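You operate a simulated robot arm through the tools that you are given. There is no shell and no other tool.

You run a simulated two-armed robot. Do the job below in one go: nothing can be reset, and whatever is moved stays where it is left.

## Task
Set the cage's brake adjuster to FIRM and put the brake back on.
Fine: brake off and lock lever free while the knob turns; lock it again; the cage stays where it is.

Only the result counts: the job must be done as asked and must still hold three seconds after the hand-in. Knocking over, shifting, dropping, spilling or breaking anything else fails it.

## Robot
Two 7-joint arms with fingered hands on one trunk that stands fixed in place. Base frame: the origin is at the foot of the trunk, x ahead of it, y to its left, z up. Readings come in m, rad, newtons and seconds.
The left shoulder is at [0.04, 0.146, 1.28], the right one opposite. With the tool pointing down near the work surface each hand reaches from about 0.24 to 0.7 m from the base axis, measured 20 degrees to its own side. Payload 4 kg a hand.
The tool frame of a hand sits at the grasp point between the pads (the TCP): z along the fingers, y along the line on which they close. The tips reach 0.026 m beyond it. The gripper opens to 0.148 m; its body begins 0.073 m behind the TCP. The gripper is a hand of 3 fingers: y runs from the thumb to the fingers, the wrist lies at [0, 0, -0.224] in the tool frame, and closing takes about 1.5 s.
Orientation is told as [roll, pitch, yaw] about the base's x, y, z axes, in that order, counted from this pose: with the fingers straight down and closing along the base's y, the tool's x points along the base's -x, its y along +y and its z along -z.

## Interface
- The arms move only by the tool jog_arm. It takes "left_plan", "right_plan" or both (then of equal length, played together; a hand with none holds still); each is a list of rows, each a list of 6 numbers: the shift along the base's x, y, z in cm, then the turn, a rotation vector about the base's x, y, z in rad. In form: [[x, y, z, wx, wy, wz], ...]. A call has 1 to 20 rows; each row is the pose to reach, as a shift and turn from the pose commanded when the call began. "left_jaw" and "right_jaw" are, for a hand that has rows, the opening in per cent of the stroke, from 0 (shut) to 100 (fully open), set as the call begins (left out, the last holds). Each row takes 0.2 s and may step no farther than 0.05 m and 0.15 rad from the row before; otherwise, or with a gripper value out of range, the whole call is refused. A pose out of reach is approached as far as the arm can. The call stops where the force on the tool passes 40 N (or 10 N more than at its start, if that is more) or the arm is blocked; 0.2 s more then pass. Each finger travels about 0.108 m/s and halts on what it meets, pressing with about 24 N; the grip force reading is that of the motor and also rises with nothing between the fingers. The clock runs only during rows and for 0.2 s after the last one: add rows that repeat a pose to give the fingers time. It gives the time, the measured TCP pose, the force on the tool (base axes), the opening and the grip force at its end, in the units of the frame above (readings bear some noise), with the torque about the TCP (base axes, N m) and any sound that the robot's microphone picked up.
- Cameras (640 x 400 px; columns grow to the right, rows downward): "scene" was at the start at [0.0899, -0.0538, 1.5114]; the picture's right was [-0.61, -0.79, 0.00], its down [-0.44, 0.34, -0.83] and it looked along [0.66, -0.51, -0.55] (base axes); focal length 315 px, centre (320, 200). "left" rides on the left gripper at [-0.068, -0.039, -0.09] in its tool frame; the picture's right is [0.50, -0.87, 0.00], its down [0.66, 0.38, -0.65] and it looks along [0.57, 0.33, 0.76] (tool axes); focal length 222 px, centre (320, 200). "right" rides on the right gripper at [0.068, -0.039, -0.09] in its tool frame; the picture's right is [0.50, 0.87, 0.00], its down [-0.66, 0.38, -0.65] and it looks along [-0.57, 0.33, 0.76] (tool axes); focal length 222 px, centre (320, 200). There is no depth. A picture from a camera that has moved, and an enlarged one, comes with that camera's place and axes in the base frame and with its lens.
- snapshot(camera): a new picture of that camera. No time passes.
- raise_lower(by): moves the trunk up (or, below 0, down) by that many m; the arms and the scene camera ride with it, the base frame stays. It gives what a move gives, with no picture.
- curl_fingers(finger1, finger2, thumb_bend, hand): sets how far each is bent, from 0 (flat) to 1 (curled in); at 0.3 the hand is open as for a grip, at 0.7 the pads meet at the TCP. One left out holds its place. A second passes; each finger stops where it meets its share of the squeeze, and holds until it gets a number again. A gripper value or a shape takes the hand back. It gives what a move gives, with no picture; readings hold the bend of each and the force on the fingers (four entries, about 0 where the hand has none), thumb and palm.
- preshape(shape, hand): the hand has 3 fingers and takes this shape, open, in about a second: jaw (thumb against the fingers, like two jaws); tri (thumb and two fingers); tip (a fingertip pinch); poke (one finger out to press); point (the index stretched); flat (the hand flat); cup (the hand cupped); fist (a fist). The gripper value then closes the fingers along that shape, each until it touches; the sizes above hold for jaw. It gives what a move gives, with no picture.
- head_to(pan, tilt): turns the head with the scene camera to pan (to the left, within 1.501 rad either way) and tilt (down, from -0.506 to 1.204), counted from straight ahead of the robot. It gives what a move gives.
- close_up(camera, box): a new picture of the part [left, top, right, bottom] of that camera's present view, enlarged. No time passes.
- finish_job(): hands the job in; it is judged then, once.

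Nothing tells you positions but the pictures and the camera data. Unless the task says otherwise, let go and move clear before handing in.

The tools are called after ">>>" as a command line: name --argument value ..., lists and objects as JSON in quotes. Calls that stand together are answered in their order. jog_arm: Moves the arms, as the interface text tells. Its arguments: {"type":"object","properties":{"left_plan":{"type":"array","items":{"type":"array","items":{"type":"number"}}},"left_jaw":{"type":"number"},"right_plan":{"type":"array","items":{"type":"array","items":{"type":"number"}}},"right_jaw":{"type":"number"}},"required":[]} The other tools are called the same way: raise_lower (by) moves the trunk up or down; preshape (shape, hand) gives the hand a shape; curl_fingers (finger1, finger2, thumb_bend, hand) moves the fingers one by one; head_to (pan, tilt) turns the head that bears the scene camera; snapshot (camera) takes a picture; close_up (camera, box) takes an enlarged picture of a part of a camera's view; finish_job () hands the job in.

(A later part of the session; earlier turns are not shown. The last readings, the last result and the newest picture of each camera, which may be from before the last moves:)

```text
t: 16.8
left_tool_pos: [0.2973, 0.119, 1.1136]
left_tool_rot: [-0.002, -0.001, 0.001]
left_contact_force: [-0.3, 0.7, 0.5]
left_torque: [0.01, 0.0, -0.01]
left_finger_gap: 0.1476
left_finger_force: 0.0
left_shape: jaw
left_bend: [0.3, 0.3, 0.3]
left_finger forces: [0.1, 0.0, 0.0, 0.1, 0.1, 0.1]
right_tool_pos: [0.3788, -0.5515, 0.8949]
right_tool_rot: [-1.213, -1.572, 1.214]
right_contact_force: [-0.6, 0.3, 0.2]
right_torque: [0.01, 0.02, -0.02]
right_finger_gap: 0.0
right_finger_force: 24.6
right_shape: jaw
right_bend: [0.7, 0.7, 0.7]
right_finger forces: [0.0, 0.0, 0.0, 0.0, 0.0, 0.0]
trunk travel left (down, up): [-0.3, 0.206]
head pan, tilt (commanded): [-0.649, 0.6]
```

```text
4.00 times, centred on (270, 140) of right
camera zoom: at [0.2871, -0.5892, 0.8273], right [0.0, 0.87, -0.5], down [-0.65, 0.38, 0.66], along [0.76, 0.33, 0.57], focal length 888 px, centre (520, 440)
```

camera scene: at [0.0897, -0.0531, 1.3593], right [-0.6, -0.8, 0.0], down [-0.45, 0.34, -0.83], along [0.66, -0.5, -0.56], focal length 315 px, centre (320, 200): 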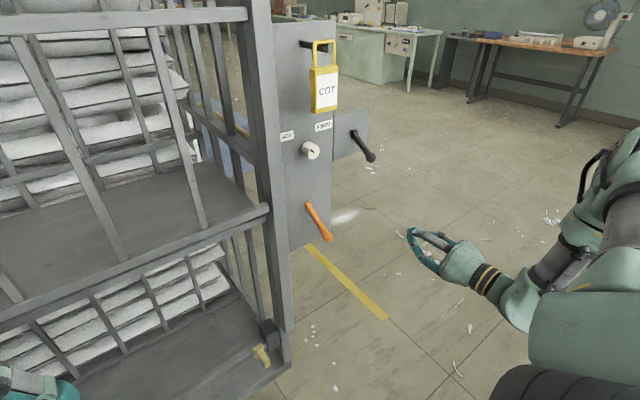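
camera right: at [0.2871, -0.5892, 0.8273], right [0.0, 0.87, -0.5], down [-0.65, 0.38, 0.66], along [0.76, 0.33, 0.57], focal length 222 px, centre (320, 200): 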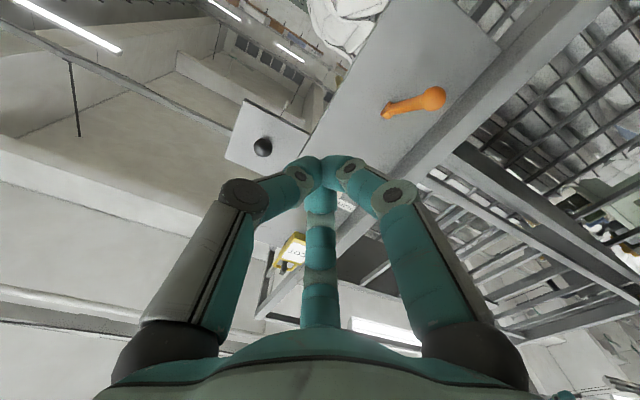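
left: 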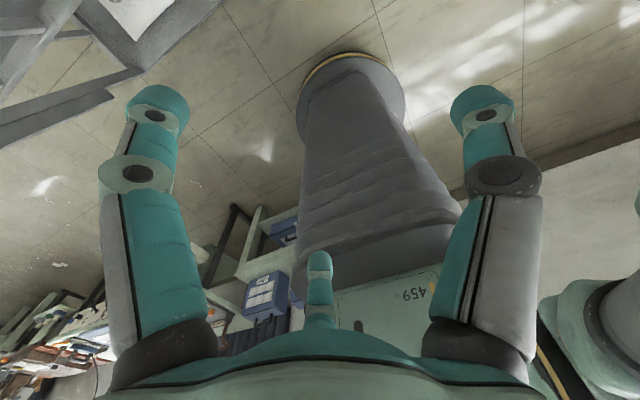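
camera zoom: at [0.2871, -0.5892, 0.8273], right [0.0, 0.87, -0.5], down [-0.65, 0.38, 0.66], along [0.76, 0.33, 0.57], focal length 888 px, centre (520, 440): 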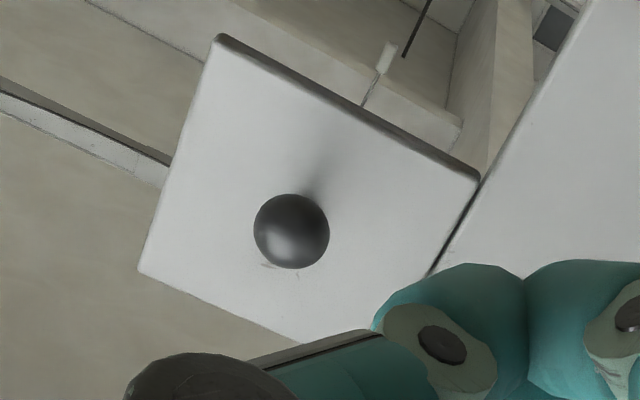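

Triangulated: the orange ball is at about (0.561, -0.433, 0.832) with its pivot near (0.648, -0.435, 0.883). The black ball is at about (0.578, -0.584, 1.001). I will bring the closed digits below the orange ball, rolled so the groove between two digits faces up.

>>> jog_arm --right_plan '[[0, 2, -2, -0.105, 0, 0], [0, 4, -4, -0.21, 0, 0], [0, 6, -6, -0.315, 0, 0], [0, 8, -8, -0.42, 0, 0], [1, 10, -10, -0.524, 0, 0], [2, 11.7, -12, -0.524, 0, 0]]'

>>> snapshot --camera "scene"

>>> snapshot --camera "right"

```text
t: 18.2
left_tool_pos: [0.2955, 0.118, 1.1139]
left_tool_rot: [-0.003, 0.001, 0.001]
left_contact_force: [0.4, 0.4, -0.2]
left_torque: [0.0, -0.03, 0.0]
left_finger_gap: 0.1481
left_finger_force: 0.1
left_shape: jaw
left_bend: [0.3, 0.3, 0.3]
left_finger forces: [0.0, 0.1, 0.0, 0.0, 0.1, 0.1]
right_tool_pos: [0.4013, -0.4367, 0.7738]
right_tool_rot: [-1.575, -1.048, 1.58]
right_contact_force: [-0.6, -0.3, -0.2]
right_torque: [-0.05, 0.01, -0.02]
right_finger_gap: 0.0003
right_finger_force: 24.2
right_shape: jaw
right_bend: [0.7, 0.7, 0.7]
right_finger forces: [0.0, 0.0, 0.0, 0.0, 0.1, 0.1]
right hand out of reach, approached as far as the arm can: row 6
trunk travel left (down, up): [-0.3, 0.206]
head pan, tilt (commanded): [-0.649, 0.6]
```

```text
taken
camera scene: at [0.0899, -0.0531, 1.3593], right [-0.6, -0.8, 0.0], down [-0.45, 0.34, -0.82], along [0.66, -0.5, -0.57], focal length 315 px, centre (320, 200)
```

scene: 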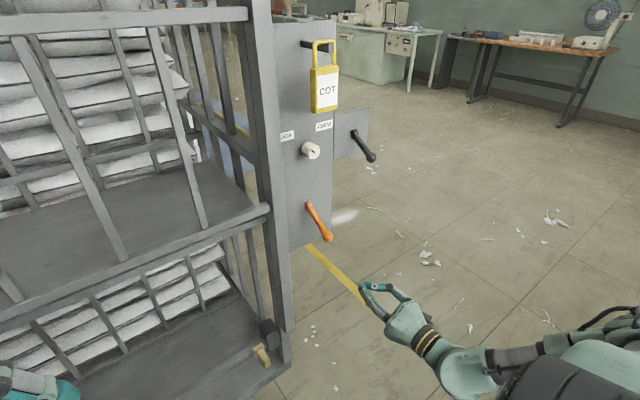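

```text
taken
camera right: at [0.3099, -0.5032, 0.7339], right [0.0, 0.5, -0.87], down [-0.66, 0.65, 0.38], along [0.75, 0.57, 0.33], focal length 222 px, centre (320, 200)
```

right: 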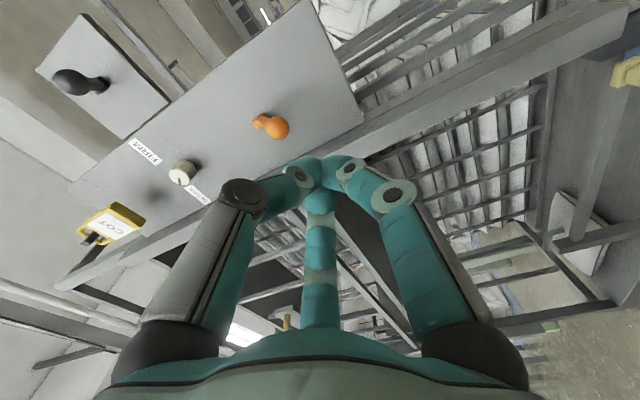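

The hand is in front of and below the orange lever. Now I move straight forward beneath the ball.

>>> jog_arm --right_plan '[[3, 0, 0, 0, 0, 0], [6, 0, 0, 0, 0, 0], [9, 0, 0, 0, 0, 0], [12, 0, 0, 0, 0, 0], [14, 0, 0, 0, 0, 0], [16, 0, 0, 0, 0, 0]]'

>>> snapshot --camera "scene"

>>> snapshot --camera "right"

```text
t: 19.6
left_tool_pos: [0.2971, 0.1174, 1.1129]
left_tool_rot: [-0.001, 0.0, 0.002]
left_contact_force: [-0.5, 0.3, -0.2]
left_torque: [0.05, -0.01, 0.01]
left_finger_gap: 0.148
left_finger_force: 0.0
left_shape: jaw
left_bend: [0.3, 0.3, 0.3]
left_finger forces: [0.0, 0.0, 0.0, 0.0, 0.1, 0.1]
right_tool_pos: [0.4612, -0.4363, 0.7728]
right_tool_rot: [-1.571, -1.048, 1.571]
right_contact_force: [0.1, 0.9, -0.5]
right_torque: [0.02, 0.0, 0.0]
right_finger_gap: 0.0
right_finger_force: 23.8
right_shape: jaw
right_bend: [0.7, 0.7, 0.7]
right_finger forces: [0.1, 0.1, 0.0, 0.0, 0.0, 0.1]
right hand out of reach, approached as far as the arm can: row 3, 4, 5, 6
trunk travel left (down, up): [-0.3, 0.206]
head pan, tilt (commanded): [-0.649, 0.6]
```

```text
taken
camera scene: at [0.0898, -0.053, 1.3593], right [-0.6, -0.8, 0.0], down [-0.45, 0.34, -0.82], along [0.66, -0.5, -0.57], focal length 315 px, centre (320, 200)
```

scene: 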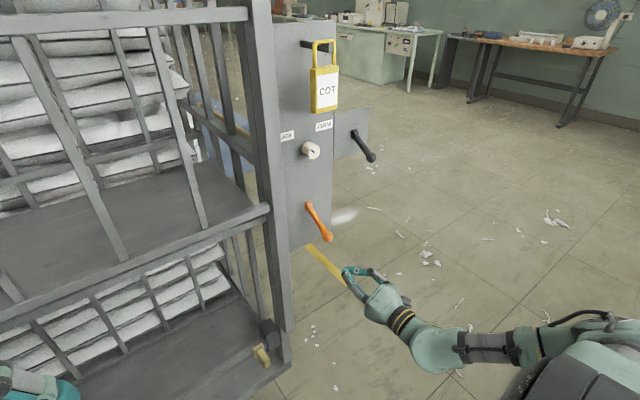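

```text
taken
camera right: at [0.3697, -0.5027, 0.7329], right [0.0, 0.5, -0.87], down [-0.65, 0.66, 0.38], along [0.76, 0.57, 0.33], focal length 222 px, centre (320, 200)
```

right: 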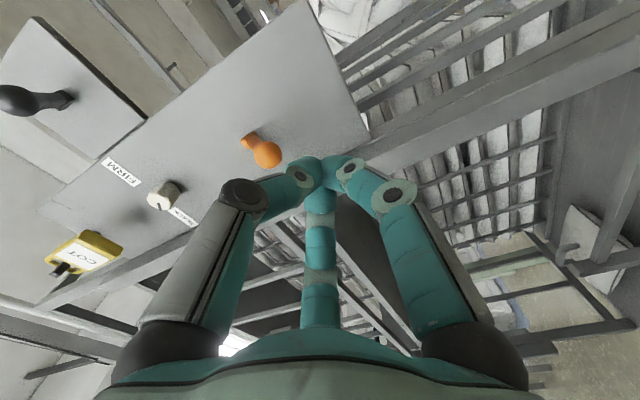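

The arm stops at x=0.46 in this posture, which looks like a wrist limit. I will yaw the hand to point forward-left, closer to the forearm's direction, and then continue.

>>> jog_arm --right_plan '[[0, 0, 0, 0, 0, 0.15], [0, 0, 0, 0, 0, 0.3], [0, 0, 0, 0, 0, 0.45], [0, 0, 0, 0, 0, 0.6], [2, 0, 0, 0, 0, 0.6], [4, 0, 0, 0, 0, 0.6], [6, 0, 0, 0, 0, 0.6], [8, 0, 0, 0, 0, 0.6], [10, 0, 0, 0, 0, 0.6]]'

>>> snapshot --camera "scene"

>>> snapshot --camera "right"

```text
t: 21.6
left_tool_pos: [0.2969, 0.1178, 1.115]
left_tool_rot: [-0.002, 0.0, 0.001]
left_contact_force: [0.5, 0.3, 0.6]
left_torque: [-0.02, -0.01, 0.0]
left_finger_gap: 0.1478
left_finger_force: 0.0
left_shape: jaw
left_bend: [0.3, 0.3, 0.3]
left_finger forces: [0.0, 0.0, 0.0, 0.0, 0.0, 0.0]
right_tool_pos: [0.4193, -0.4248, 0.7863]
right_tool_rot: [-1.57, -1.047, 2.171]
right_contact_force: [-0.2, -0.3, -1.3]
right_torque: [0.06, 0.01, -0.02]
right_finger_gap: 0.0
right_finger_force: 24.1
right_shape: jaw
right_bend: [0.7, 0.7, 0.7]
right_finger forces: [0.0, 0.0, 0.1, 0.0, 0.0, 0.0]
right hand out of reach, approached as far as the arm can: row 2, 3, 4, 5, 6, 7, 8, 9
trunk travel left (down, up): [-0.3, 0.206]
head pan, tilt (commanded): [-0.649, 0.6]
```

```text
taken
camera scene: at [0.0898, -0.0531, 1.3593], right [-0.6, -0.8, 0.0], down [-0.45, 0.34, -0.82], along [0.66, -0.5, -0.57], focal length 315 px, centre (320, 200)
```

scene: 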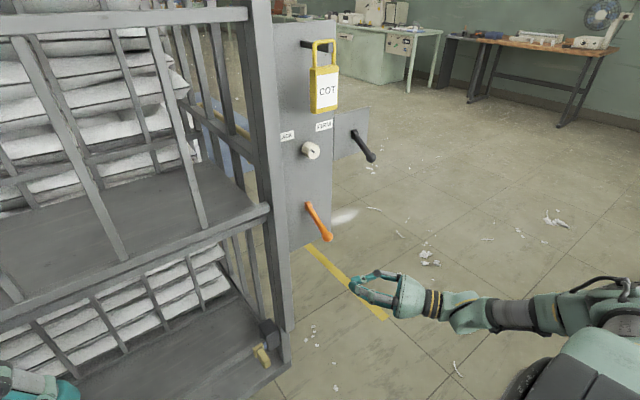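

```text
taken
camera right: at [0.3828, -0.5312, 0.7452], right [-0.28, 0.41, -0.87], down [-0.91, 0.17, 0.38], along [0.3, 0.89, 0.33], focal length 222 px, centre (320, 200)
```

right: 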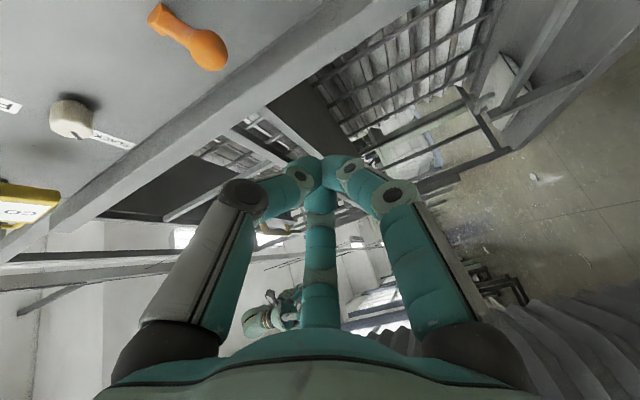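

Yaw made the reach worse, so the low height relative to the shoulder is probably what limits the arm here. I will undo the yaw, back off, and test forward reach at a greater height in free space.

>>> jog_arm --right_plan '[[0, 0, 2, 0, 0, -0.15], [0, 0, 4, 0, 0, -0.3], [0, 0, 6, 0, 0, -0.45], [0, 0, 8, 0, 0, -0.6], [0, 0, 11, 0, 0, -0.6], [0, 0, 14, 0, 0, -0.6], [0, 0, 17, 0, 0, -0.6], [0, 0, 20, 0, 0, -0.6]]'

>>> snapshot --camera "scene"

```text
t: 23.4
left_tool_pos: [0.2978, 0.1188, 1.113]
left_tool_rot: [-0.001, -0.001, 0.003]
left_contact_force: [0.2, 0.3, 0.5]
left_torque: [0.0, 0.02, 0.0]
left_finger_gap: 0.148
left_finger_force: 0.0
left_shape: jaw
left_bend: [0.3, 0.3, 0.3]
left_finger forces: [0.0, 0.0, 0.0, 0.0, 0.0, 0.0]
right_tool_pos: [0.4184, -0.4641, 0.9888]
right_tool_rot: [-1.565, -1.051, 1.574]
right_contact_force: [-0.4, -0.8, 0.6]
right_torque: [0.02, -0.01, -0.03]
right_finger_gap: 0.0002
right_finger_force: 24.3
right_shape: jaw
right_bend: [0.7, 0.7, 0.7]
right_finger forces: [0.1, 0.0, 0.1, 0.0, 0.0, 0.0]
right hand out of reach, approached as far as the arm can: row 4, 5, 6, 7, 8
trunk travel left (down, up): [-0.3, 0.206]
head pan, tilt (commanded): [-0.649, 0.6]
```

```text
taken
camera scene: at [0.0899, -0.0521, 1.3593], right [-0.6, -0.8, 0.0], down [-0.45, 0.34, -0.83], along [0.66, -0.5, -0.56], focal length 315 px, centre (320, 200)
```

scene: 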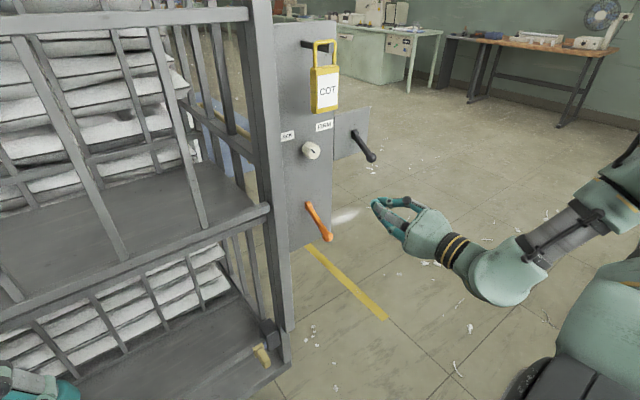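

Even here the arm is short of reach, so the −30° roll may be driving the last joint to its limit. I will roll back to zero and test again.

>>> jog_arm --right_plan '[[0, 0, 0, 0.131, 0, 0], [0, 0, 0, 0.262, 0, 0], [0, 0, 0, 0.393, 0, 0], [0, 0, 0, 0.524, 0, 0], [0, 0, 0, 0.655, 0, 0], [0, 0, 0, 0.786, 0, 0]]'

>>> jog_arm --right_plan '[[2, 1, 0, 0, 0, 0], [4, 2, 0, 0, 0, 0], [6, 3, 0, 0, 0, 0]]'

>>> snapshot --camera "scene"

```text
t: 24.8
left_tool_pos: [0.2983, 0.118, 1.1116]
left_tool_rot: [-0.003, 0.003, 0.0]
left_contact_force: [0.1, 0.5, -0.2]
left_torque: [0.02, -0.02, 0.0]
left_finger_gap: 0.1477
left_finger_force: 0.1
left_shape: jaw
left_bend: [0.3, 0.3, 0.3]
left_finger forces: [0.1, 0.0, 0.0, 0.0, 0.1, 0.0]
right_tool_pos: [0.4175, -0.4624, 0.9883]
right_tool_rot: [1.57, -1.308, -1.568]
right_contact_force: [-0.5, 0.7, -0.6]
right_torque: [-0.02, 0.05, 0.03]
right_finger_gap: 0.0
right_finger_force: 24.1
right_shape: jaw
right_bend: [0.7, 0.7, 0.7]
right_finger forces: [0.0, 0.1, 0.0, 0.0, 0.0, 0.0]
trunk travel left (down, up): [-0.3, 0.206]
head pan, tilt (commanded): [-0.649, 0.6]
```

```text
t: 25.6
left_tool_pos: [0.2977, 0.119, 1.1128]
left_tool_rot: [-0.001, 0.001, 0.004]
left_contact_force: [0.0, -0.4, -1.1]
left_torque: [-0.05, 0.03, 0.04]
left_finger_gap: 0.1479
left_finger_force: 0.1
left_shape: jaw
left_bend: [0.3, 0.3, 0.3]
left_finger forces: [0.0, 0.0, 0.1, 0.0, 0.1, 0.0]
right_tool_pos: [0.4581, -0.4446, 0.988]
right_tool_rot: [1.569, -1.308, -1.567]
right_contact_force: [-0.7, 0.4, 0.7]
right_torque: [0.0, 0.0, 0.02]
right_finger_gap: 0.0003
right_finger_force: 23.9
right_shape: jaw
right_bend: [0.7, 0.7, 0.7]
right_finger forces: [0.0, 0.0, 0.0, 0.0, 0.0, 0.0]
right hand out of reach, approached as far as the arm can: row 3
trunk travel left (down, up): [-0.3, 0.206]
head pan, tilt (commanded): [-0.649, 0.6]
```

```text
taken
camera scene: at [0.0905, -0.0521, 1.3593], right [-0.6, -0.8, 0.0], down [-0.45, 0.34, -0.82], along [0.66, -0.5, -0.57], focal length 315 px, centre (320, 200)
```

scene: 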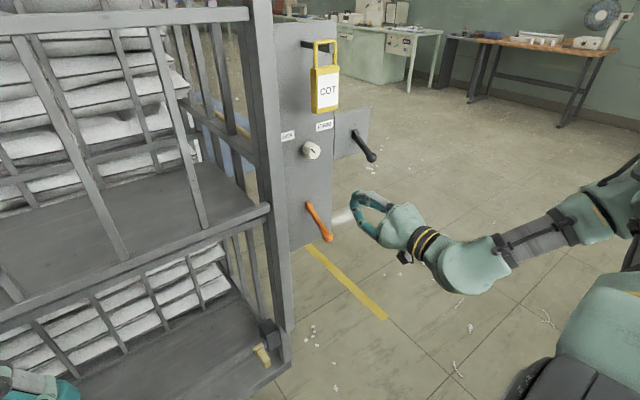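

That improved it slightly. I will roll further the same way and test forward reach again, still in free space.

>>> jog_arm --right_plan '[[0, 0, 0, 0.14, 0, 0], [0, 0, 0, 0.28, 0, 0], [0, 0, 0, 0.42, 0, 0], [0, 0, 0, 0.56, 0, 0], [0, 0, 0, 0.7, 0, 0], [0, 0, 0, 0.84, 0, 0], [0, 0, 0, 0.98, 0, 0], [0, 0, 0, 1.12, 0, 0], [0, 0, 0, 1.26, 0, 0], [0, 0, 0, 1.309, 0, 0]]'

>>> jog_arm --right_plan '[[2, 0, 0, 0, 0, 0], [4, 0, 0, 0, 0, 0], [6, 0, 0, 0, 0, 0]]'

>>> snapshot --camera "scene"

```text
t: 27.8
left_tool_pos: [0.2968, 0.1189, 1.1139]
left_tool_rot: [-0.002, 0.0, 0.001]
left_contact_force: [-0.4, -0.2, -0.9]
left_torque: [-0.01, -0.04, -0.03]
left_finger_gap: 0.1478
left_finger_force: 0.1
left_shape: jaw
left_bend: [0.3, 0.3, 0.3]
left_finger forces: [0.0, 0.1, 0.1, 0.0, 0.1, 0.1]
right_tool_pos: [0.4593, -0.4444, 0.9886]
right_tool_rot: [1.572, 0.002, -1.57]
right_contact_force: [1.2, 0.1, -0.2]
right_torque: [-0.01, -0.01, 0.0]
right_finger_gap: 0.0001
right_finger_force: 23.8
right_shape: jaw
right_bend: [0.7, 0.7, 0.7]
right_finger forces: [0.1, 0.1, 0.0, 0.1, 0.0, 0.0]
trunk travel left (down, up): [-0.3, 0.206]
head pan, tilt (commanded): [-0.649, 0.6]
```

```text
t: 28.6
left_tool_pos: [0.2965, 0.1198, 1.1135]
left_tool_rot: [-0.001, 0.0, 0.001]
left_contact_force: [-0.2, -0.4, 0.6]
left_torque: [0.0, 0.0, 0.04]
left_finger_gap: 0.1478
left_finger_force: 0.1
left_shape: jaw
left_bend: [0.3, 0.3, 0.3]
left_finger forces: [0.1, 0.0, 0.0, 0.0, 0.0, 0.1]
right_tool_pos: [0.4622, -0.4507, 0.9878]
right_tool_rot: [1.569, 0.0, -1.569]
right_contact_force: [-0.4, -0.9, -0.5]
right_torque: [-0.02, 0.02, -0.04]
right_finger_gap: 0.0
right_finger_force: 23.8
right_shape: jaw
right_bend: [0.7, 0.7, 0.7]
right_finger forces: [0.0, 0.0, 0.0, 0.0, 0.0, 0.0]
right hand out of reach, approached as far as the arm can: row 1, 2, 3
trunk travel left (down, up): [-0.3, 0.206]
head pan, tilt (commanded): [-0.649, 0.6]
```

```text
taken
camera scene: at [0.0898, -0.053, 1.3593], right [-0.6, -0.8, 0.0], down [-0.45, 0.34, -0.82], along [0.66, -0.5, -0.57], focal length 315 px, centre (320, 200)
```

scene: 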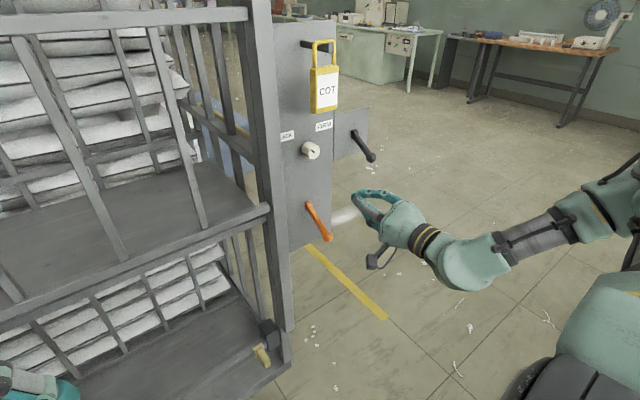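

Roll is not the limit. The wrist stops at about x≈0.24 in this elbow-out posture regardless of roll. I will look at the arm itself to understand its configuration.

>>> head_to --pan -1.2 --tilt 0.8

>>> snapshot --camera "scene"

```text
t: 29.6
left_tool_pos: [0.2974, 0.1189, 1.1143]
left_tool_rot: [-0.002, 0.002, 0.003]
left_contact_force: [-0.4, -0.1, -0.6]
left_torque: [-0.02, 0.02, -0.02]
left_finger_gap: 0.1481
left_finger_force: 0.1
left_shape: jaw
left_bend: [0.3, 0.3, 0.3]
left_finger forces: [0.0, 0.0, 0.0, 0.0, 0.0, 0.1]
right_tool_pos: [0.462, -0.4498, 0.988]
right_tool_rot: [1.572, 0.0, -1.569]
right_contact_force: [0.1, 0.3, 0.1]
right_torque: [0.01, 0.0, -0.04]
right_finger_gap: 0.0003
right_finger_force: 24.2
right_shape: jaw
right_bend: [0.7, 0.7, 0.7]
right_finger forces: [0.0, 0.0, 0.1, 0.1, 0.1, 0.0]
trunk travel left (down, up): [-0.3, 0.206]
head pan, tilt (commanded): [-1.201, 0.799]
```

```text
taken
camera scene: at [0.0487, -0.0748, 1.3424], right [-0.93, -0.36, 0.0], down [-0.26, 0.67, -0.7], along [0.25, -0.65, -0.72], focal length 315 px, centre (320, 200)
```

scene: 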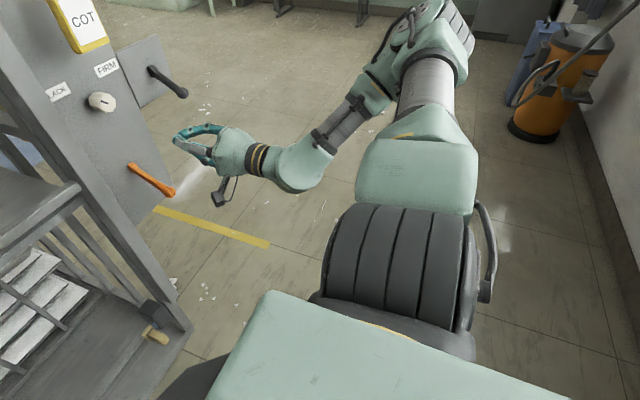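

The upper arm points straight out to the right and the forearm is folded back, so the arm cannot advance in this posture. I will unwind to tool-down, carry the wrist forward that way (where reach is specified as good), and pitch the hand up with the wrist held in place.

>>> jog_arm --right_plan '[[-1, -1, 0, -0.143, 0, 0], [-2, -2, 0, -0.286, 0, 0], [-3, -3, 0, -0.429, 0, 0], [-4, -4, 0, -0.572, 0, 0], [-5, -5, 0, -0.715, 0, 0], [-6, -6, 0, -0.858, 0, 0], [-7, -7, 0, -1.001, 0, 0], [-8, -8, 0, -1.144, 0, 0], [-9, -9, 0, -1.287, 0, 0], [-9, -10, 0, -1.43, 0, 0], [-9, -10, 0, -1.571, 0, 0]]'

>>> jog_arm --right_plan '[[0, 0, 0, 0, 0.143, 0], [0, 0, 0, 0, 0.286, 0], [0, 0, 0, 0, 0.429, 0], [0, 0, 0, 0, 0.572, 0], [0, 0, 0, 0, 0.715, 0], [0, 0, 0, 0, 0.858, 0], [0, 0, 0, 0, 1.001, 0], [0, 0, 0, 0, 1.144, 0], [0, 0, 0, 0, 1.287, 0], [0, 0, 0, 0, 1.43, 0], [0, 0, 0, 0, 1.571, 0]]'

>>> snapshot --camera "scene"

```text
t: 32.0
left_tool_pos: [0.2965, 0.1201, 1.1134]
left_tool_rot: [-0.001, 0.001, 0.002]
left_contact_force: [0.3, 0.2, 0.8]
left_torque: [-0.01, -0.03, 0.0]
left_finger_gap: 0.148
left_finger_force: 0.0
left_shape: jaw
left_bend: [0.3, 0.3, 0.3]
left_finger forces: [0.1, 0.0, 0.1, 0.0, 0.0, 0.0]
right_tool_pos: [0.3731, -0.5499, 0.9871]
right_tool_rot: [-1.519, -1.568, 1.52]
right_contact_force: [1.7, -0.1, 0.8]
right_torque: [0.0, -0.01, 0.03]
right_finger_gap: 0.0003
right_finger_force: 23.9
right_shape: jaw
right_bend: [0.7, 0.7, 0.7]
right_finger forces: [0.0, 0.0, 0.0, 0.0, 0.0, 0.1]
trunk travel left (down, up): [-0.3, 0.206]
head pan, tilt (commanded): [-1.201, 0.799]
```

```text
t: 34.4
left_tool_pos: [0.297, 0.1183, 1.1131]
left_tool_rot: [-0.002, 0.001, 0.001]
left_contact_force: [0.0, 0.0, 0.3]
left_torque: [0.01, 0.01, 0.0]
left_finger_gap: 0.1479
left_finger_force: 0.0
left_shape: jaw
left_bend: [0.3, 0.3, 0.3]
left_finger forces: [0.0, 0.0, 0.0, 0.1, 0.1, 0.0]
right_tool_pos: [0.3743, -0.5493, 0.9868]
right_tool_rot: [0.0, 0.005, 0.001]
right_contact_force: [-1.0, -0.8, -0.5]
right_torque: [-0.01, 0.0, 0.02]
right_finger_gap: 0.0002
right_finger_force: 24.3
right_shape: jaw
right_bend: [0.7, 0.7, 0.7]
right_finger forces: [0.1, 0.0, 0.0, 0.0, 0.0, 0.1]
trunk travel left (down, up): [-0.3, 0.206]
head pan, tilt (commanded): [-1.201, 0.799]
```

```text
taken
camera scene: at [0.0493, -0.0748, 1.3424], right [-0.93, -0.36, 0.0], down [-0.26, 0.67, -0.7], along [0.25, -0.65, -0.72], focal length 315 px, centre (320, 200)
```

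scene: 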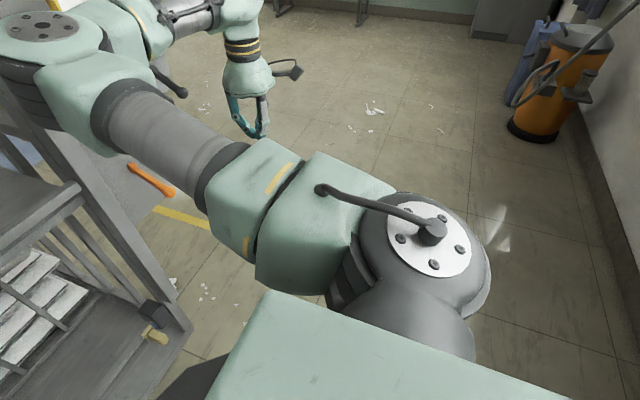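

With the tool down, the elbow swings forward again and this region is free. I will pitch up gradually with the wrist moving forward, checking midway for reach and clearance.

>>> jog_arm --right_plan '[[2.52, 0.45, -1.67, 0, -0.143, 0], [4.98, 0.9, -2.89, 0, -0.286, 0], [7.31, 1.35, -3.67, 0, -0.429, 0], [9.45, 1.8, -4.03, 0, -0.572, 0], [11.34, 2.25, -4.01, 0, -0.715, 0], [12.93, 2.7, -3.65, 0, -0.858, 0]]'

>>> head_to --pan -0.75 --tilt 0.6

>>> snapshot --camera "scene"

```text
t: 35.8
left_tool_pos: [0.2967, 0.1185, 1.1139]
left_tool_rot: [-0.003, 0.003, 0.002]
left_contact_force: [0.6, 0.6, 0.1]
left_torque: [-0.01, 0.01, 0.02]
left_finger_gap: 0.1478
left_finger_force: 0.0
left_shape: jaw
left_bend: [0.3, 0.3, 0.3]
left_finger forces: [0.0, 0.0, 0.0, 0.0, 0.0, 0.1]
right_tool_pos: [0.5043, -0.5222, 0.9523]
right_tool_rot: [-0.002, -0.861, 0.003]
right_contact_force: [0.5, -0.7, -0.6]
right_torque: [0.0, 0.01, 0.0]
right_finger_gap: 0.0001
right_finger_force: 23.9
right_shape: jaw
right_bend: [0.7, 0.7, 0.7]
right_finger forces: [0.1, 0.0, 0.0, 0.1, 0.0, 0.0]
trunk travel left (down, up): [-0.3, 0.206]
head pan, tilt (commanded): [-1.201, 0.799]
```

```text
t: 36.7
left_tool_pos: [0.2976, 0.1188, 1.1125]
left_tool_rot: [-0.002, 0.0, 0.0]
left_contact_force: [0.1, 0.2, 0.2]
left_torque: [0.01, -0.03, 0.03]
left_finger_gap: 0.1478
left_finger_force: 0.1
left_shape: jaw
left_bend: [0.3, 0.3, 0.3]
left_finger forces: [0.1, 0.1, 0.0, 0.0, 0.0, 0.0]
right_tool_pos: [0.5047, -0.5214, 0.9523]
right_tool_rot: [-0.002, -0.856, 0.002]
right_contact_force: [0.3, -0.5, -0.1]
right_torque: [0.02, 0.0, -0.01]
right_finger_gap: 0.0004
right_finger_force: 24.3
right_shape: jaw
right_bend: [0.7, 0.7, 0.7]
right_finger forces: [0.1, 0.0, 0.0, 0.1, 0.0, 0.0]
trunk travel left (down, up): [-0.3, 0.206]
head pan, tilt (commanded): [-0.75, 0.6]
```

```text
taken
camera scene: at [0.084, -0.0599, 1.3592], right [-0.68, -0.73, 0.0], down [-0.41, 0.39, -0.82], along [0.6, -0.56, -0.57], focal length 315 px, centre (320, 200)
```

scene: 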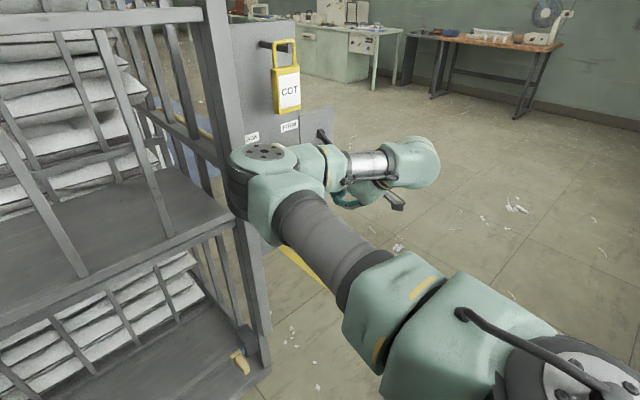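

This posture works so far. I will continue the pitch to horizontal.

>>> jog_arm --right_plan '[[1.24, 0.45, 0.66, 0, -0.143, 0], [2.1, 0.9, 1.58, 0, -0.286, 0], [2.54, 1.35, 2.68, 0, -0.429, 0], [2.55, 1.8, 3.91, 0, -0.572, 0], [2.1, 2.25, 5.15, 0, -0.713, 0]]'

>>> snapshot --camera "scene"

>>> snapshot --camera "right"

```text
t: 37.9
left_tool_pos: [0.297, 0.12, 1.1138]
left_tool_rot: [-0.001, 0.0, 0.002]
left_contact_force: [0.0, 0.3, 0.2]
left_torque: [0.0, 0.0, 0.03]
left_finger_gap: 0.1479
left_finger_force: 0.1
left_shape: jaw
left_bend: [0.3, 0.3, 0.3]
left_finger forces: [0.1, 0.1, 0.0, 0.0, 0.0, 0.0]
right_tool_pos: [0.5236, -0.4999, 1.0019]
right_tool_rot: [-2.955, -1.566, 2.955]
right_contact_force: [-0.1, 0.4, 1.0]
right_torque: [0.0, -0.02, -0.02]
right_finger_gap: 0.0
right_finger_force: 24.1
right_shape: jaw
right_bend: [0.7, 0.7, 0.7]
right_finger forces: [0.1, 0.1, 0.0, 0.0, 0.0, 0.0]
trunk travel left (down, up): [-0.3, 0.206]
head pan, tilt (commanded): [-0.75, 0.6]
```

```text
taken
camera scene: at [0.0841, -0.0597, 1.3593], right [-0.68, -0.73, 0.0], down [-0.41, 0.39, -0.82], along [0.6, -0.56, -0.57], focal length 315 px, centre (320, 200)
```

scene: 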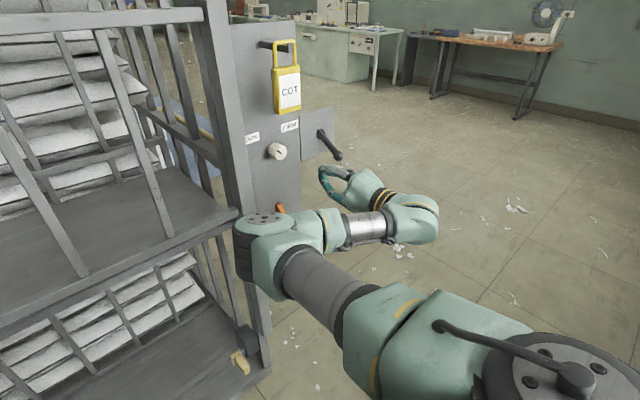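

```text
taken
camera right: at [0.433, -0.5381, 0.9338], right [0.0, 0.87, -0.5], down [-0.66, 0.38, 0.65], along [0.76, 0.33, 0.57], focal length 222 px, centre (320, 200)
```

right: 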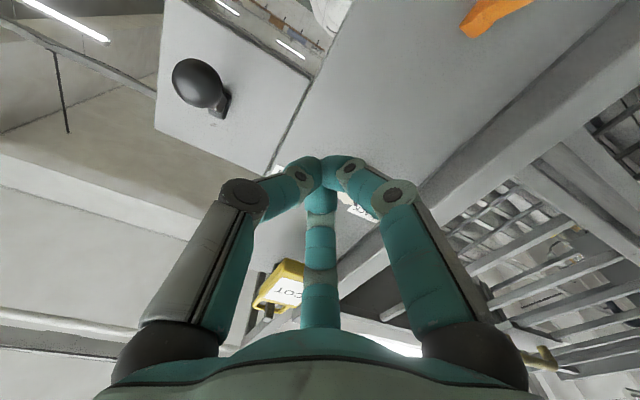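

The fingers-forward pose now works this far forward. The hand is next to the black lever, so I will take that one first: roll the groove upward and move in below its ball.

>>> jog_arm --right_plan '[[-1.5, -2, -1.5, -0.131, 0, 0], [-3, -4, -3, -0.262, 0, 0], [-3, -6, -4.5, -0.393, 0, 0], [-3, -8.4, -6.2, -0.524, 0, 0], [0, -8.4, -6.2, -0.524, 0, 0], [3, -8.4, -6.2, -0.524, 0, 0], [5, -8.4, -6.2, -0.524, 0, 0]]'

>>> snapshot --camera "scene"

>>> snapshot --camera "right"

```text
t: 39.5
left_tool_pos: [0.297, 0.1186, 1.1139]
left_tool_rot: [-0.001, -0.001, 0.002]
left_contact_force: [-0.1, 0.0, 0.4]
left_torque: [0.0, 0.01, -0.01]
left_finger_gap: 0.1481
left_finger_force: 0.2
left_shape: jaw
left_bend: [0.3, 0.3, 0.3]
left_finger forces: [0.0, 0.0, 0.1, 0.1, 0.1, 0.0]
right_tool_pos: [0.5729, -0.5861, 0.9393]
right_tool_rot: [-1.57, -1.045, 1.569]
right_contact_force: [-0.5, -0.3, 0.8]
right_torque: [0.03, 0.01, 0.03]
right_finger_gap: 0.0001
right_finger_force: 24.1
right_shape: jaw
right_bend: [0.7, 0.7, 0.7]
right_finger forces: [0.0, 0.0, 0.1, 0.0, 0.0, 0.0]
trunk travel left (down, up): [-0.3, 0.206]
head pan, tilt (commanded): [-0.75, 0.6]
```

```text
taken
camera scene: at [0.0842, -0.0599, 1.3593], right [-0.68, -0.73, 0.0], down [-0.41, 0.39, -0.82], along [0.6, -0.56, -0.57], focal length 315 px, centre (320, 200)
```

scene: 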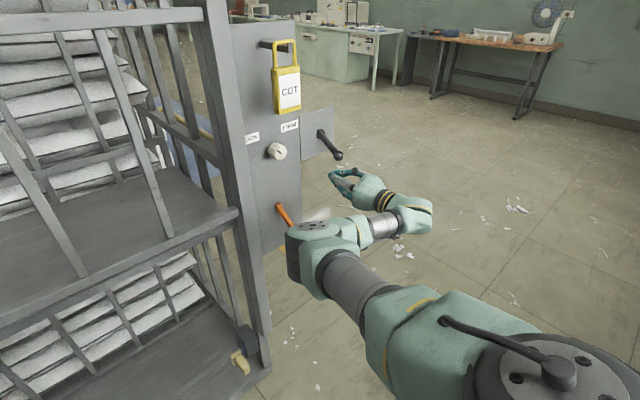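

```text
taken
camera right: at [0.4822, -0.652, 0.8992], right [0.0, 0.5, -0.87], down [-0.65, 0.66, 0.38], along [0.76, 0.57, 0.33], focal length 222 px, centre (320, 200)
```

right: 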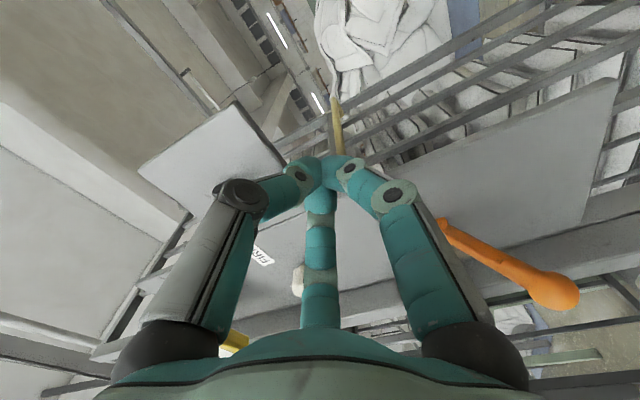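

The hand sits just below the black ball. I will zoom in to check the alignment before lifting.

>>> close_up --camera "scene" --box '[270, 110, 450, 250]'

>>> close_up --camera "right" --box '[200, 100, 440, 260]'

```text
2.86 times, centred on (360, 180) of scene
camera zoom: at [0.0842, -0.0599, 1.3593], right [-0.68, -0.73, 0.0], down [-0.41, 0.39, -0.82], along [0.6, -0.56, -0.57], focal length 901 px, centre (206, 257)
```

zoom: 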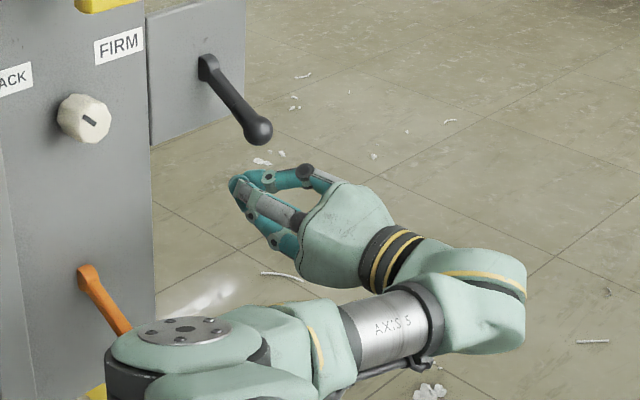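

```text
2.50 times, centred on (320, 180) of right
camera zoom: at [0.4822, -0.652, 0.8992], right [0.0, 0.5, -0.87], down [-0.65, 0.66, 0.38], along [0.76, 0.57, 0.33], focal length 555 px, centre (320, 250)
```

zoom: 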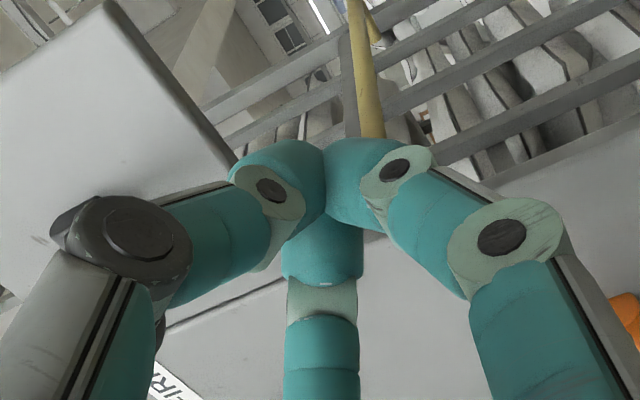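

Alignment is good: the ball lies right above the front part of the closed digits. I will lift slowly in 1 cm rows.

>>> jog_arm --right_plan '[[0, 0, 1, 0, 0, 0], [0, 0, 2, 0, 0, 0], [0, 0, 3, 0, 0, 0], [0, 0, 4, 0, 0, 0], [0, 0, 5, 0, 0, 0], [0, 0, 6, 0, 0, 0]]'

>>> close_up --camera "scene" --box '[230, 90, 410, 230]'

```text
t: 40.9
left_tool_pos: [0.2976, 0.1179, 1.1138]
left_tool_rot: [-0.001, 0.0, 0.001]
left_contact_force: [-0.5, 0.5, 0.7]
left_torque: [0.01, 0.0, 0.04]
left_finger_gap: 0.1477
left_finger_force: 0.0
left_shape: jaw
left_bend: [0.3, 0.3, 0.3]
left_finger forces: [0.0, 0.1, 0.1, 0.0, 0.0, 0.1]
right_tool_pos: [0.5717, -0.5843, 0.9977]
right_tool_rot: [-1.571, -1.047, 1.57]
right_contact_force: [-1.8, -3.0, -2.4]
right_torque: [0.07, -0.02, -0.02]
right_finger_gap: 0.0004
right_finger_force: 24.1
right_shape: jaw
right_bend: [0.7, 0.7, 0.7]
right_finger forces: [0.0, 0.0, 0.0, 0.1, 3.2, 0.0]
trunk travel left (down, up): [-0.3, 0.206]
head pan, tilt (commanded): [-0.75, 0.6]
```

```text
2.86 times, centred on (320, 160) of scene
camera zoom: at [0.0839, -0.0607, 1.3592], right [-0.68, -0.73, 0.0], down [-0.41, 0.39, -0.82], along [0.6, -0.56, -0.57], focal length 901 px, centre (320, 314)
```

zoom: 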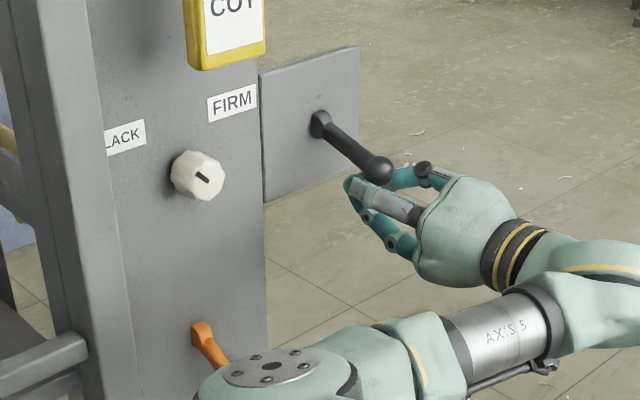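

The black lever is moving with only a few newtons. I will continue lifting.

>>> jog_arm --right_plan '[[0, 0, 1, 0, 0, 0], [0, 0, 2, 0, 0, 0], [0, 0, 3, 0, 0, 0], [0, 0, 4, 0, 0, 0]]'

>>> close_up --camera "scene" --box '[230, 90, 410, 230]'

```text
t: 41.9
left_tool_pos: [0.2969, 0.1182, 1.1129]
left_tool_rot: [-0.002, 0.001, 0.003]
left_contact_force: [-0.2, 0.4, -0.9]
left_torque: [-0.02, 0.0, -0.01]
left_finger_gap: 0.148
left_finger_force: 0.0
left_shape: jaw
left_bend: [0.3, 0.3, 0.3]
left_finger forces: [0.0, 0.0, 0.0, 0.0, 0.1, 0.0]
right_tool_pos: [0.5733, -0.5844, 1.0394]
right_tool_rot: [-1.573, -1.047, 1.575]
right_contact_force: [-0.3, 0.0, 0.7]
right_torque: [-0.03, -0.04, -0.03]
right_finger_gap: 0.0
right_finger_force: 23.8
right_shape: jaw
right_bend: [0.7, 0.7, 0.7]
right_finger forces: [0.0, 0.0, 0.0, 0.1, 0.0, 0.1]
trunk travel left (down, up): [-0.3, 0.206]
head pan, tilt (commanded): [-0.75, 0.6]
```

```text
2.86 times, centred on (320, 160) of scene
camera zoom: at [0.0839, -0.0597, 1.3593], right [-0.68, -0.73, 0.0], down [-0.41, 0.39, -0.83], along [0.6, -0.56, -0.56], focal length 901 px, centre (320, 314)
```

zoom: 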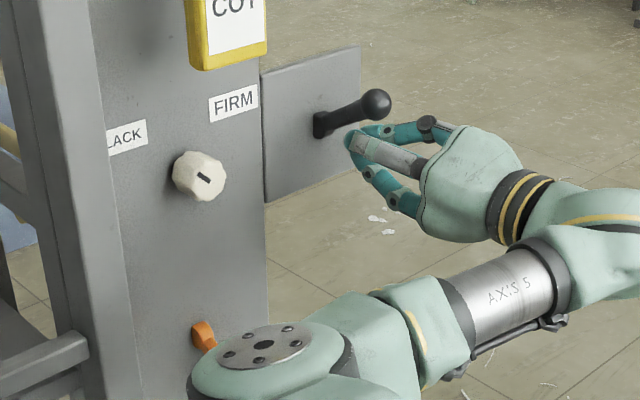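

The black lever snapped up and stays up on its own, so it is a two-position lever. I will retreat from it cleanly, then lower the trunk for the orange lever.

>>> jog_arm --right_plan '[[0, 0, -1.5, 0, 0, 0], [-1, 0, -3, 0, 0, 0], [-4, 0, -3.5, 0, 0, 0], [-8, 0, -3.5, 0, 0, 0], [-12, 1, -3.5, 0, 0, 0]]'

>>> raise_lower --by -0.17

>>> snapshot --camera "scene"

>>> snapshot --camera "right"

```text
t: 43.1
left_tool_pos: [0.2966, 0.1179, 1.1136]
left_tool_rot: [-0.001, 0.0, 0.003]
left_contact_force: [-0.6, 0.4, -0.2]
left_torque: [0.01, 0.02, -0.01]
left_finger_gap: 0.1481
left_finger_force: 0.0
left_shape: jaw
left_bend: [0.3, 0.3, 0.3]
left_finger forces: [0.1, 0.1, 0.0, 0.1, 0.1, 0.0]
right_tool_pos: [0.4557, -0.5718, 1.0067]
right_tool_rot: [-1.572, -1.046, 1.572]
right_contact_force: [-0.2, 0.2, -0.2]
right_torque: [-0.03, 0.01, -0.02]
right_finger_gap: 0.0
right_finger_force: 24.2
right_shape: jaw
right_bend: [0.7, 0.7, 0.7]
right_finger forces: [0.0, 0.0, 0.0, 0.0, 0.0, 0.1]
trunk travel left (down, up): [-0.3, 0.206]
head pan, tilt (commanded): [-0.75, 0.6]
```

```text
t: 45.0
left_tool_pos: [0.2973, 0.1194, 0.9438]
left_tool_rot: [-0.004, 0.001, 0.002]
left_contact_force: [0.4, 0.2, 0.4]
left_torque: [0.0, -0.01, -0.01]
left_finger_gap: 0.1478
left_finger_force: 0.1
left_shape: jaw
left_bend: [0.3, 0.3, 0.3]
left_finger forces: [0.0, 0.0, 0.0, 0.0, 0.1, 0.0]
right_tool_pos: [0.4562, -0.5729, 0.837]
right_tool_rot: [-1.571, -1.048, 1.569]
right_contact_force: [-0.3, 1.0, 0.9]
right_torque: [0.02, 0.01, -0.02]
right_finger_gap: 0.0
right_finger_force: 23.9
right_shape: jaw
right_bend: [0.7, 0.7, 0.7]
right_finger forces: [0.0, 0.1, 0.1, 0.0, 0.1, 0.0]
trunk travel left (down, up): [-0.13, 0.376]
head pan, tilt (commanded): [-0.75, 0.6]
```

```text
taken
camera scene: at [0.0839, -0.0598, 1.1896], right [-0.68, -0.73, 0.0], down [-0.41, 0.39, -0.83], along [0.6, -0.56, -0.56], focal length 315 px, centre (320, 200)
```

scene: 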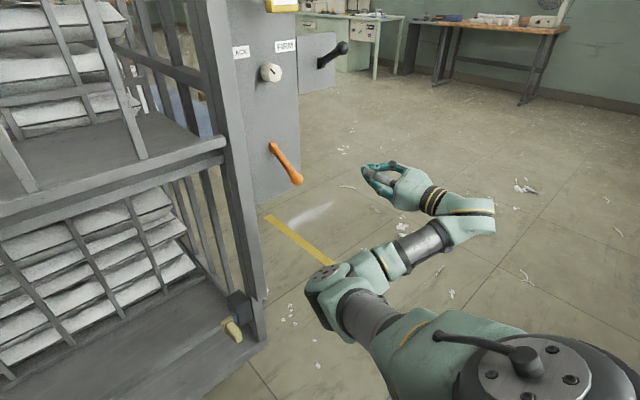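

```text
taken
camera right: at [0.3659, -0.6396, 0.7974], right [0.0, 0.5, -0.87], down [-0.65, 0.66, 0.38], along [0.76, 0.57, 0.33], focal length 222 px, centre (320, 200)
```

right: 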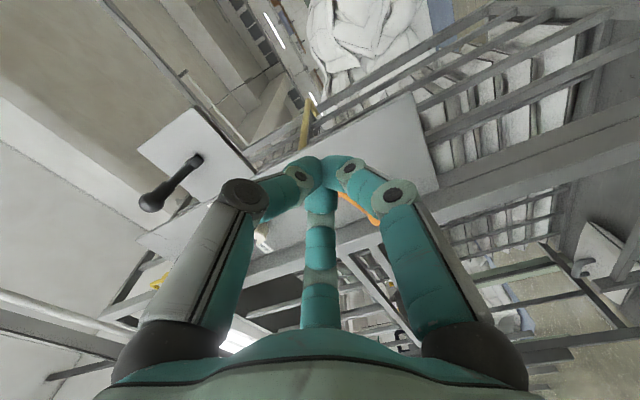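

The black lever is clearly up and everything else is unchanged. Now I move the hand left and down to below the orange ball's height, keeping well in front of the panel.

>>> jog_arm --right_plan '[[-1, 2, -1.5, 0, 0, 0], [-2, 5, -3, 0, 0, 0], [-2, 8, -4.5, 0, 0, 0], [-2, 11, -6.2, 0, 0, 0], [-2, 13.8, -6.2, 0, 0, 0]]'

>>> snapshot --camera "scene"

```text
t: 46.2
left_tool_pos: [0.2965, 0.1195, 0.9434]
left_tool_rot: [-0.001, 0.001, 0.002]
left_contact_force: [0.3, 0.0, -0.1]
left_torque: [0.0, 0.01, -0.03]
left_finger_gap: 0.1478
left_finger_force: 0.1
left_shape: jaw
left_bend: [0.3, 0.3, 0.3]
left_finger forces: [0.0, 0.0, 0.0, 0.0, 0.0, 0.0]
right_tool_pos: [0.4345, -0.4342, 0.7753]
right_tool_rot: [-1.572, -1.046, 1.57]
right_contact_force: [-0.3, 0.1, -0.8]
right_torque: [-0.01, 0.01, 0.0]
right_finger_gap: 0.0
right_finger_force: 24.4
right_shape: jaw
right_bend: [0.7, 0.7, 0.7]
right_finger forces: [0.1, 0.0, 0.0, 0.1, 0.1, 0.0]
trunk travel left (down, up): [-0.13, 0.376]
head pan, tilt (commanded): [-0.75, 0.6]
```

```text
taken
camera scene: at [0.084, -0.0592, 1.1896], right [-0.68, -0.73, 0.0], down [-0.41, 0.38, -0.83], along [0.6, -0.56, -0.56], focal length 315 px, centre (320, 200)
```

scene: 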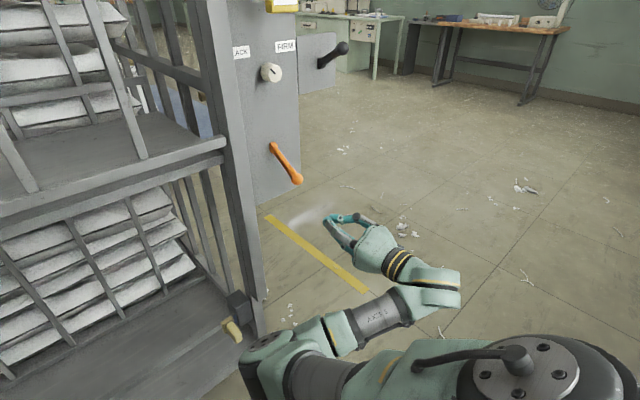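

Reach is fine in this posture. I move forward under the orange ball.

>>> jog_arm --right_plan '[[3, 0, 0, 0, 0, 0], [6, 0, 0, 0, 0, 0], [9, 0, 0, 0, 0, 0], [12, 0, 0, 0, 0, 0]]'

>>> close_up --camera "scene" --box '[210, 110, 410, 270]'

>>> snapshot --camera "scene"

```text
t: 47.2
left_tool_pos: [0.2967, 0.1192, 0.9431]
left_tool_rot: [-0.003, 0.003, 0.001]
left_contact_force: [0.0, -0.1, 0.1]
left_torque: [0.0, -0.03, 0.0]
left_finger_gap: 0.1479
left_finger_force: 0.2
left_shape: jaw
left_bend: [0.3, 0.3, 0.3]
left_finger forces: [0.0, 0.0, 0.0, 0.1, 0.0, 0.0]
right_tool_pos: [0.5545, -0.4325, 0.7744]
right_tool_rot: [-1.571, -1.046, 1.572]
right_contact_force: [-0.6, 0.2, 0.3]
right_torque: [0.0, -0.02, 0.01]
right_finger_gap: 0.0001
right_finger_force: 23.7
right_shape: jaw
right_bend: [0.7, 0.7, 0.7]
right_finger forces: [0.0, 0.1, 0.0, 0.0, 0.1, 0.1]
trunk travel left (down, up): [-0.13, 0.376]
head pan, tilt (commanded): [-0.75, 0.6]
```

```text
2.50 times, centred on (310, 190) of scene
camera zoom: at [0.0843, -0.0597, 1.1896], right [-0.68, -0.73, 0.0], down [-0.41, 0.39, -0.82], along [0.6, -0.56, -0.57], focal length 788 px, centre (345, 225)
```

zoom: 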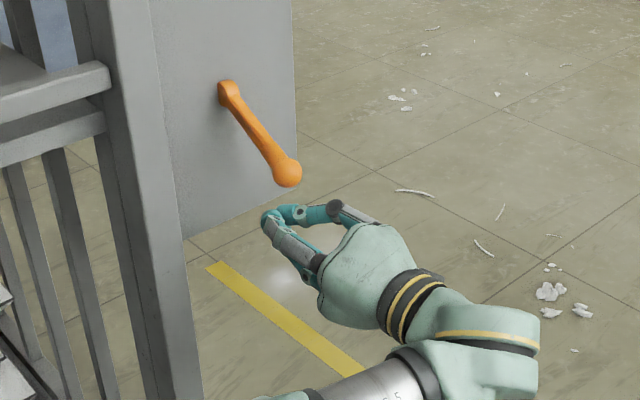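

```text
taken
camera scene: at [0.0843, -0.0597, 1.1896], right [-0.68, -0.73, 0.0], down [-0.41, 0.39, -0.82], along [0.6, -0.56, -0.57], focal length 315 px, centre (320, 200)
```

scene: 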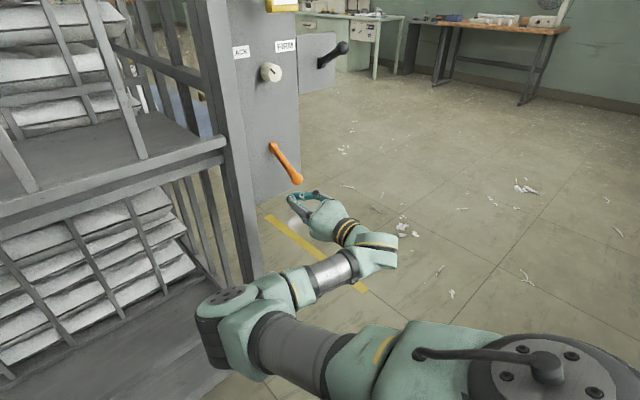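

The digits are lined up under the orange ball. I lift slowly as before.

>>> jog_arm --right_plan '[[0, 0, 1, 0, 0, 0], [0, 0, 2, 0, 0, 0], [0, 0, 3, 0, 0, 0], [0, 0, 4, 0, 0, 0], [0, 0, 5, 0, 0, 0], [0, 0, 6, 0, 0, 0], [0, 0, 7, 0, 0, 0]]'

>>> close_up --camera "scene" --box '[210, 60, 410, 220]'

```text
t: 48.8
left_tool_pos: [0.2972, 0.1178, 0.9435]
left_tool_rot: [-0.002, 0.0, 0.003]
left_contact_force: [-0.7, 0.5, 0.0]
left_torque: [-0.01, 0.0, 0.04]
left_finger_gap: 0.1479
left_finger_force: 0.1
left_shape: jaw
left_bend: [0.3, 0.3, 0.3]
left_finger forces: [0.0, 0.1, 0.0, 0.1, 0.0, 0.0]
right_tool_pos: [0.557, -0.4347, 0.844]
right_tool_rot: [-1.571, -1.047, 1.571]
right_contact_force: [-0.7, -2.5, -2.2]
right_torque: [0.01, 0.0, 0.01]
right_finger_gap: 0.0
right_finger_force: 24.1
right_shape: jaw
right_bend: [0.7, 0.7, 0.7]
right_finger forces: [0.0, 0.0, 0.0, 0.0, 2.5, 0.1]
trunk travel left (down, up): [-0.13, 0.376]
head pan, tilt (commanded): [-0.75, 0.6]
```

```text
2.50 times, centred on (310, 140) of scene
camera zoom: at [0.084, -0.0601, 1.1896], right [-0.68, -0.73, 0.0], down [-0.41, 0.39, -0.82], along [0.6, -0.56, -0.57], focal length 788 px, centre (345, 350)
```

zoom: 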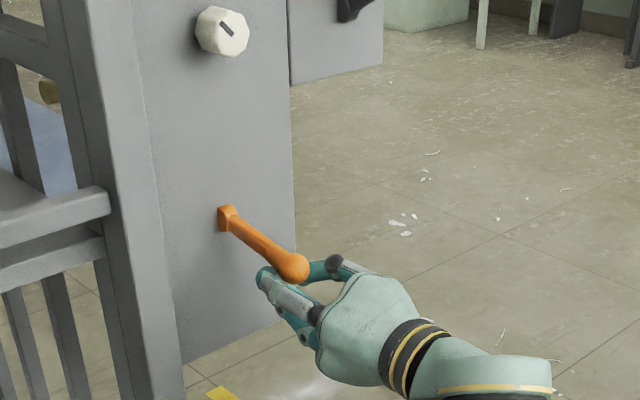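

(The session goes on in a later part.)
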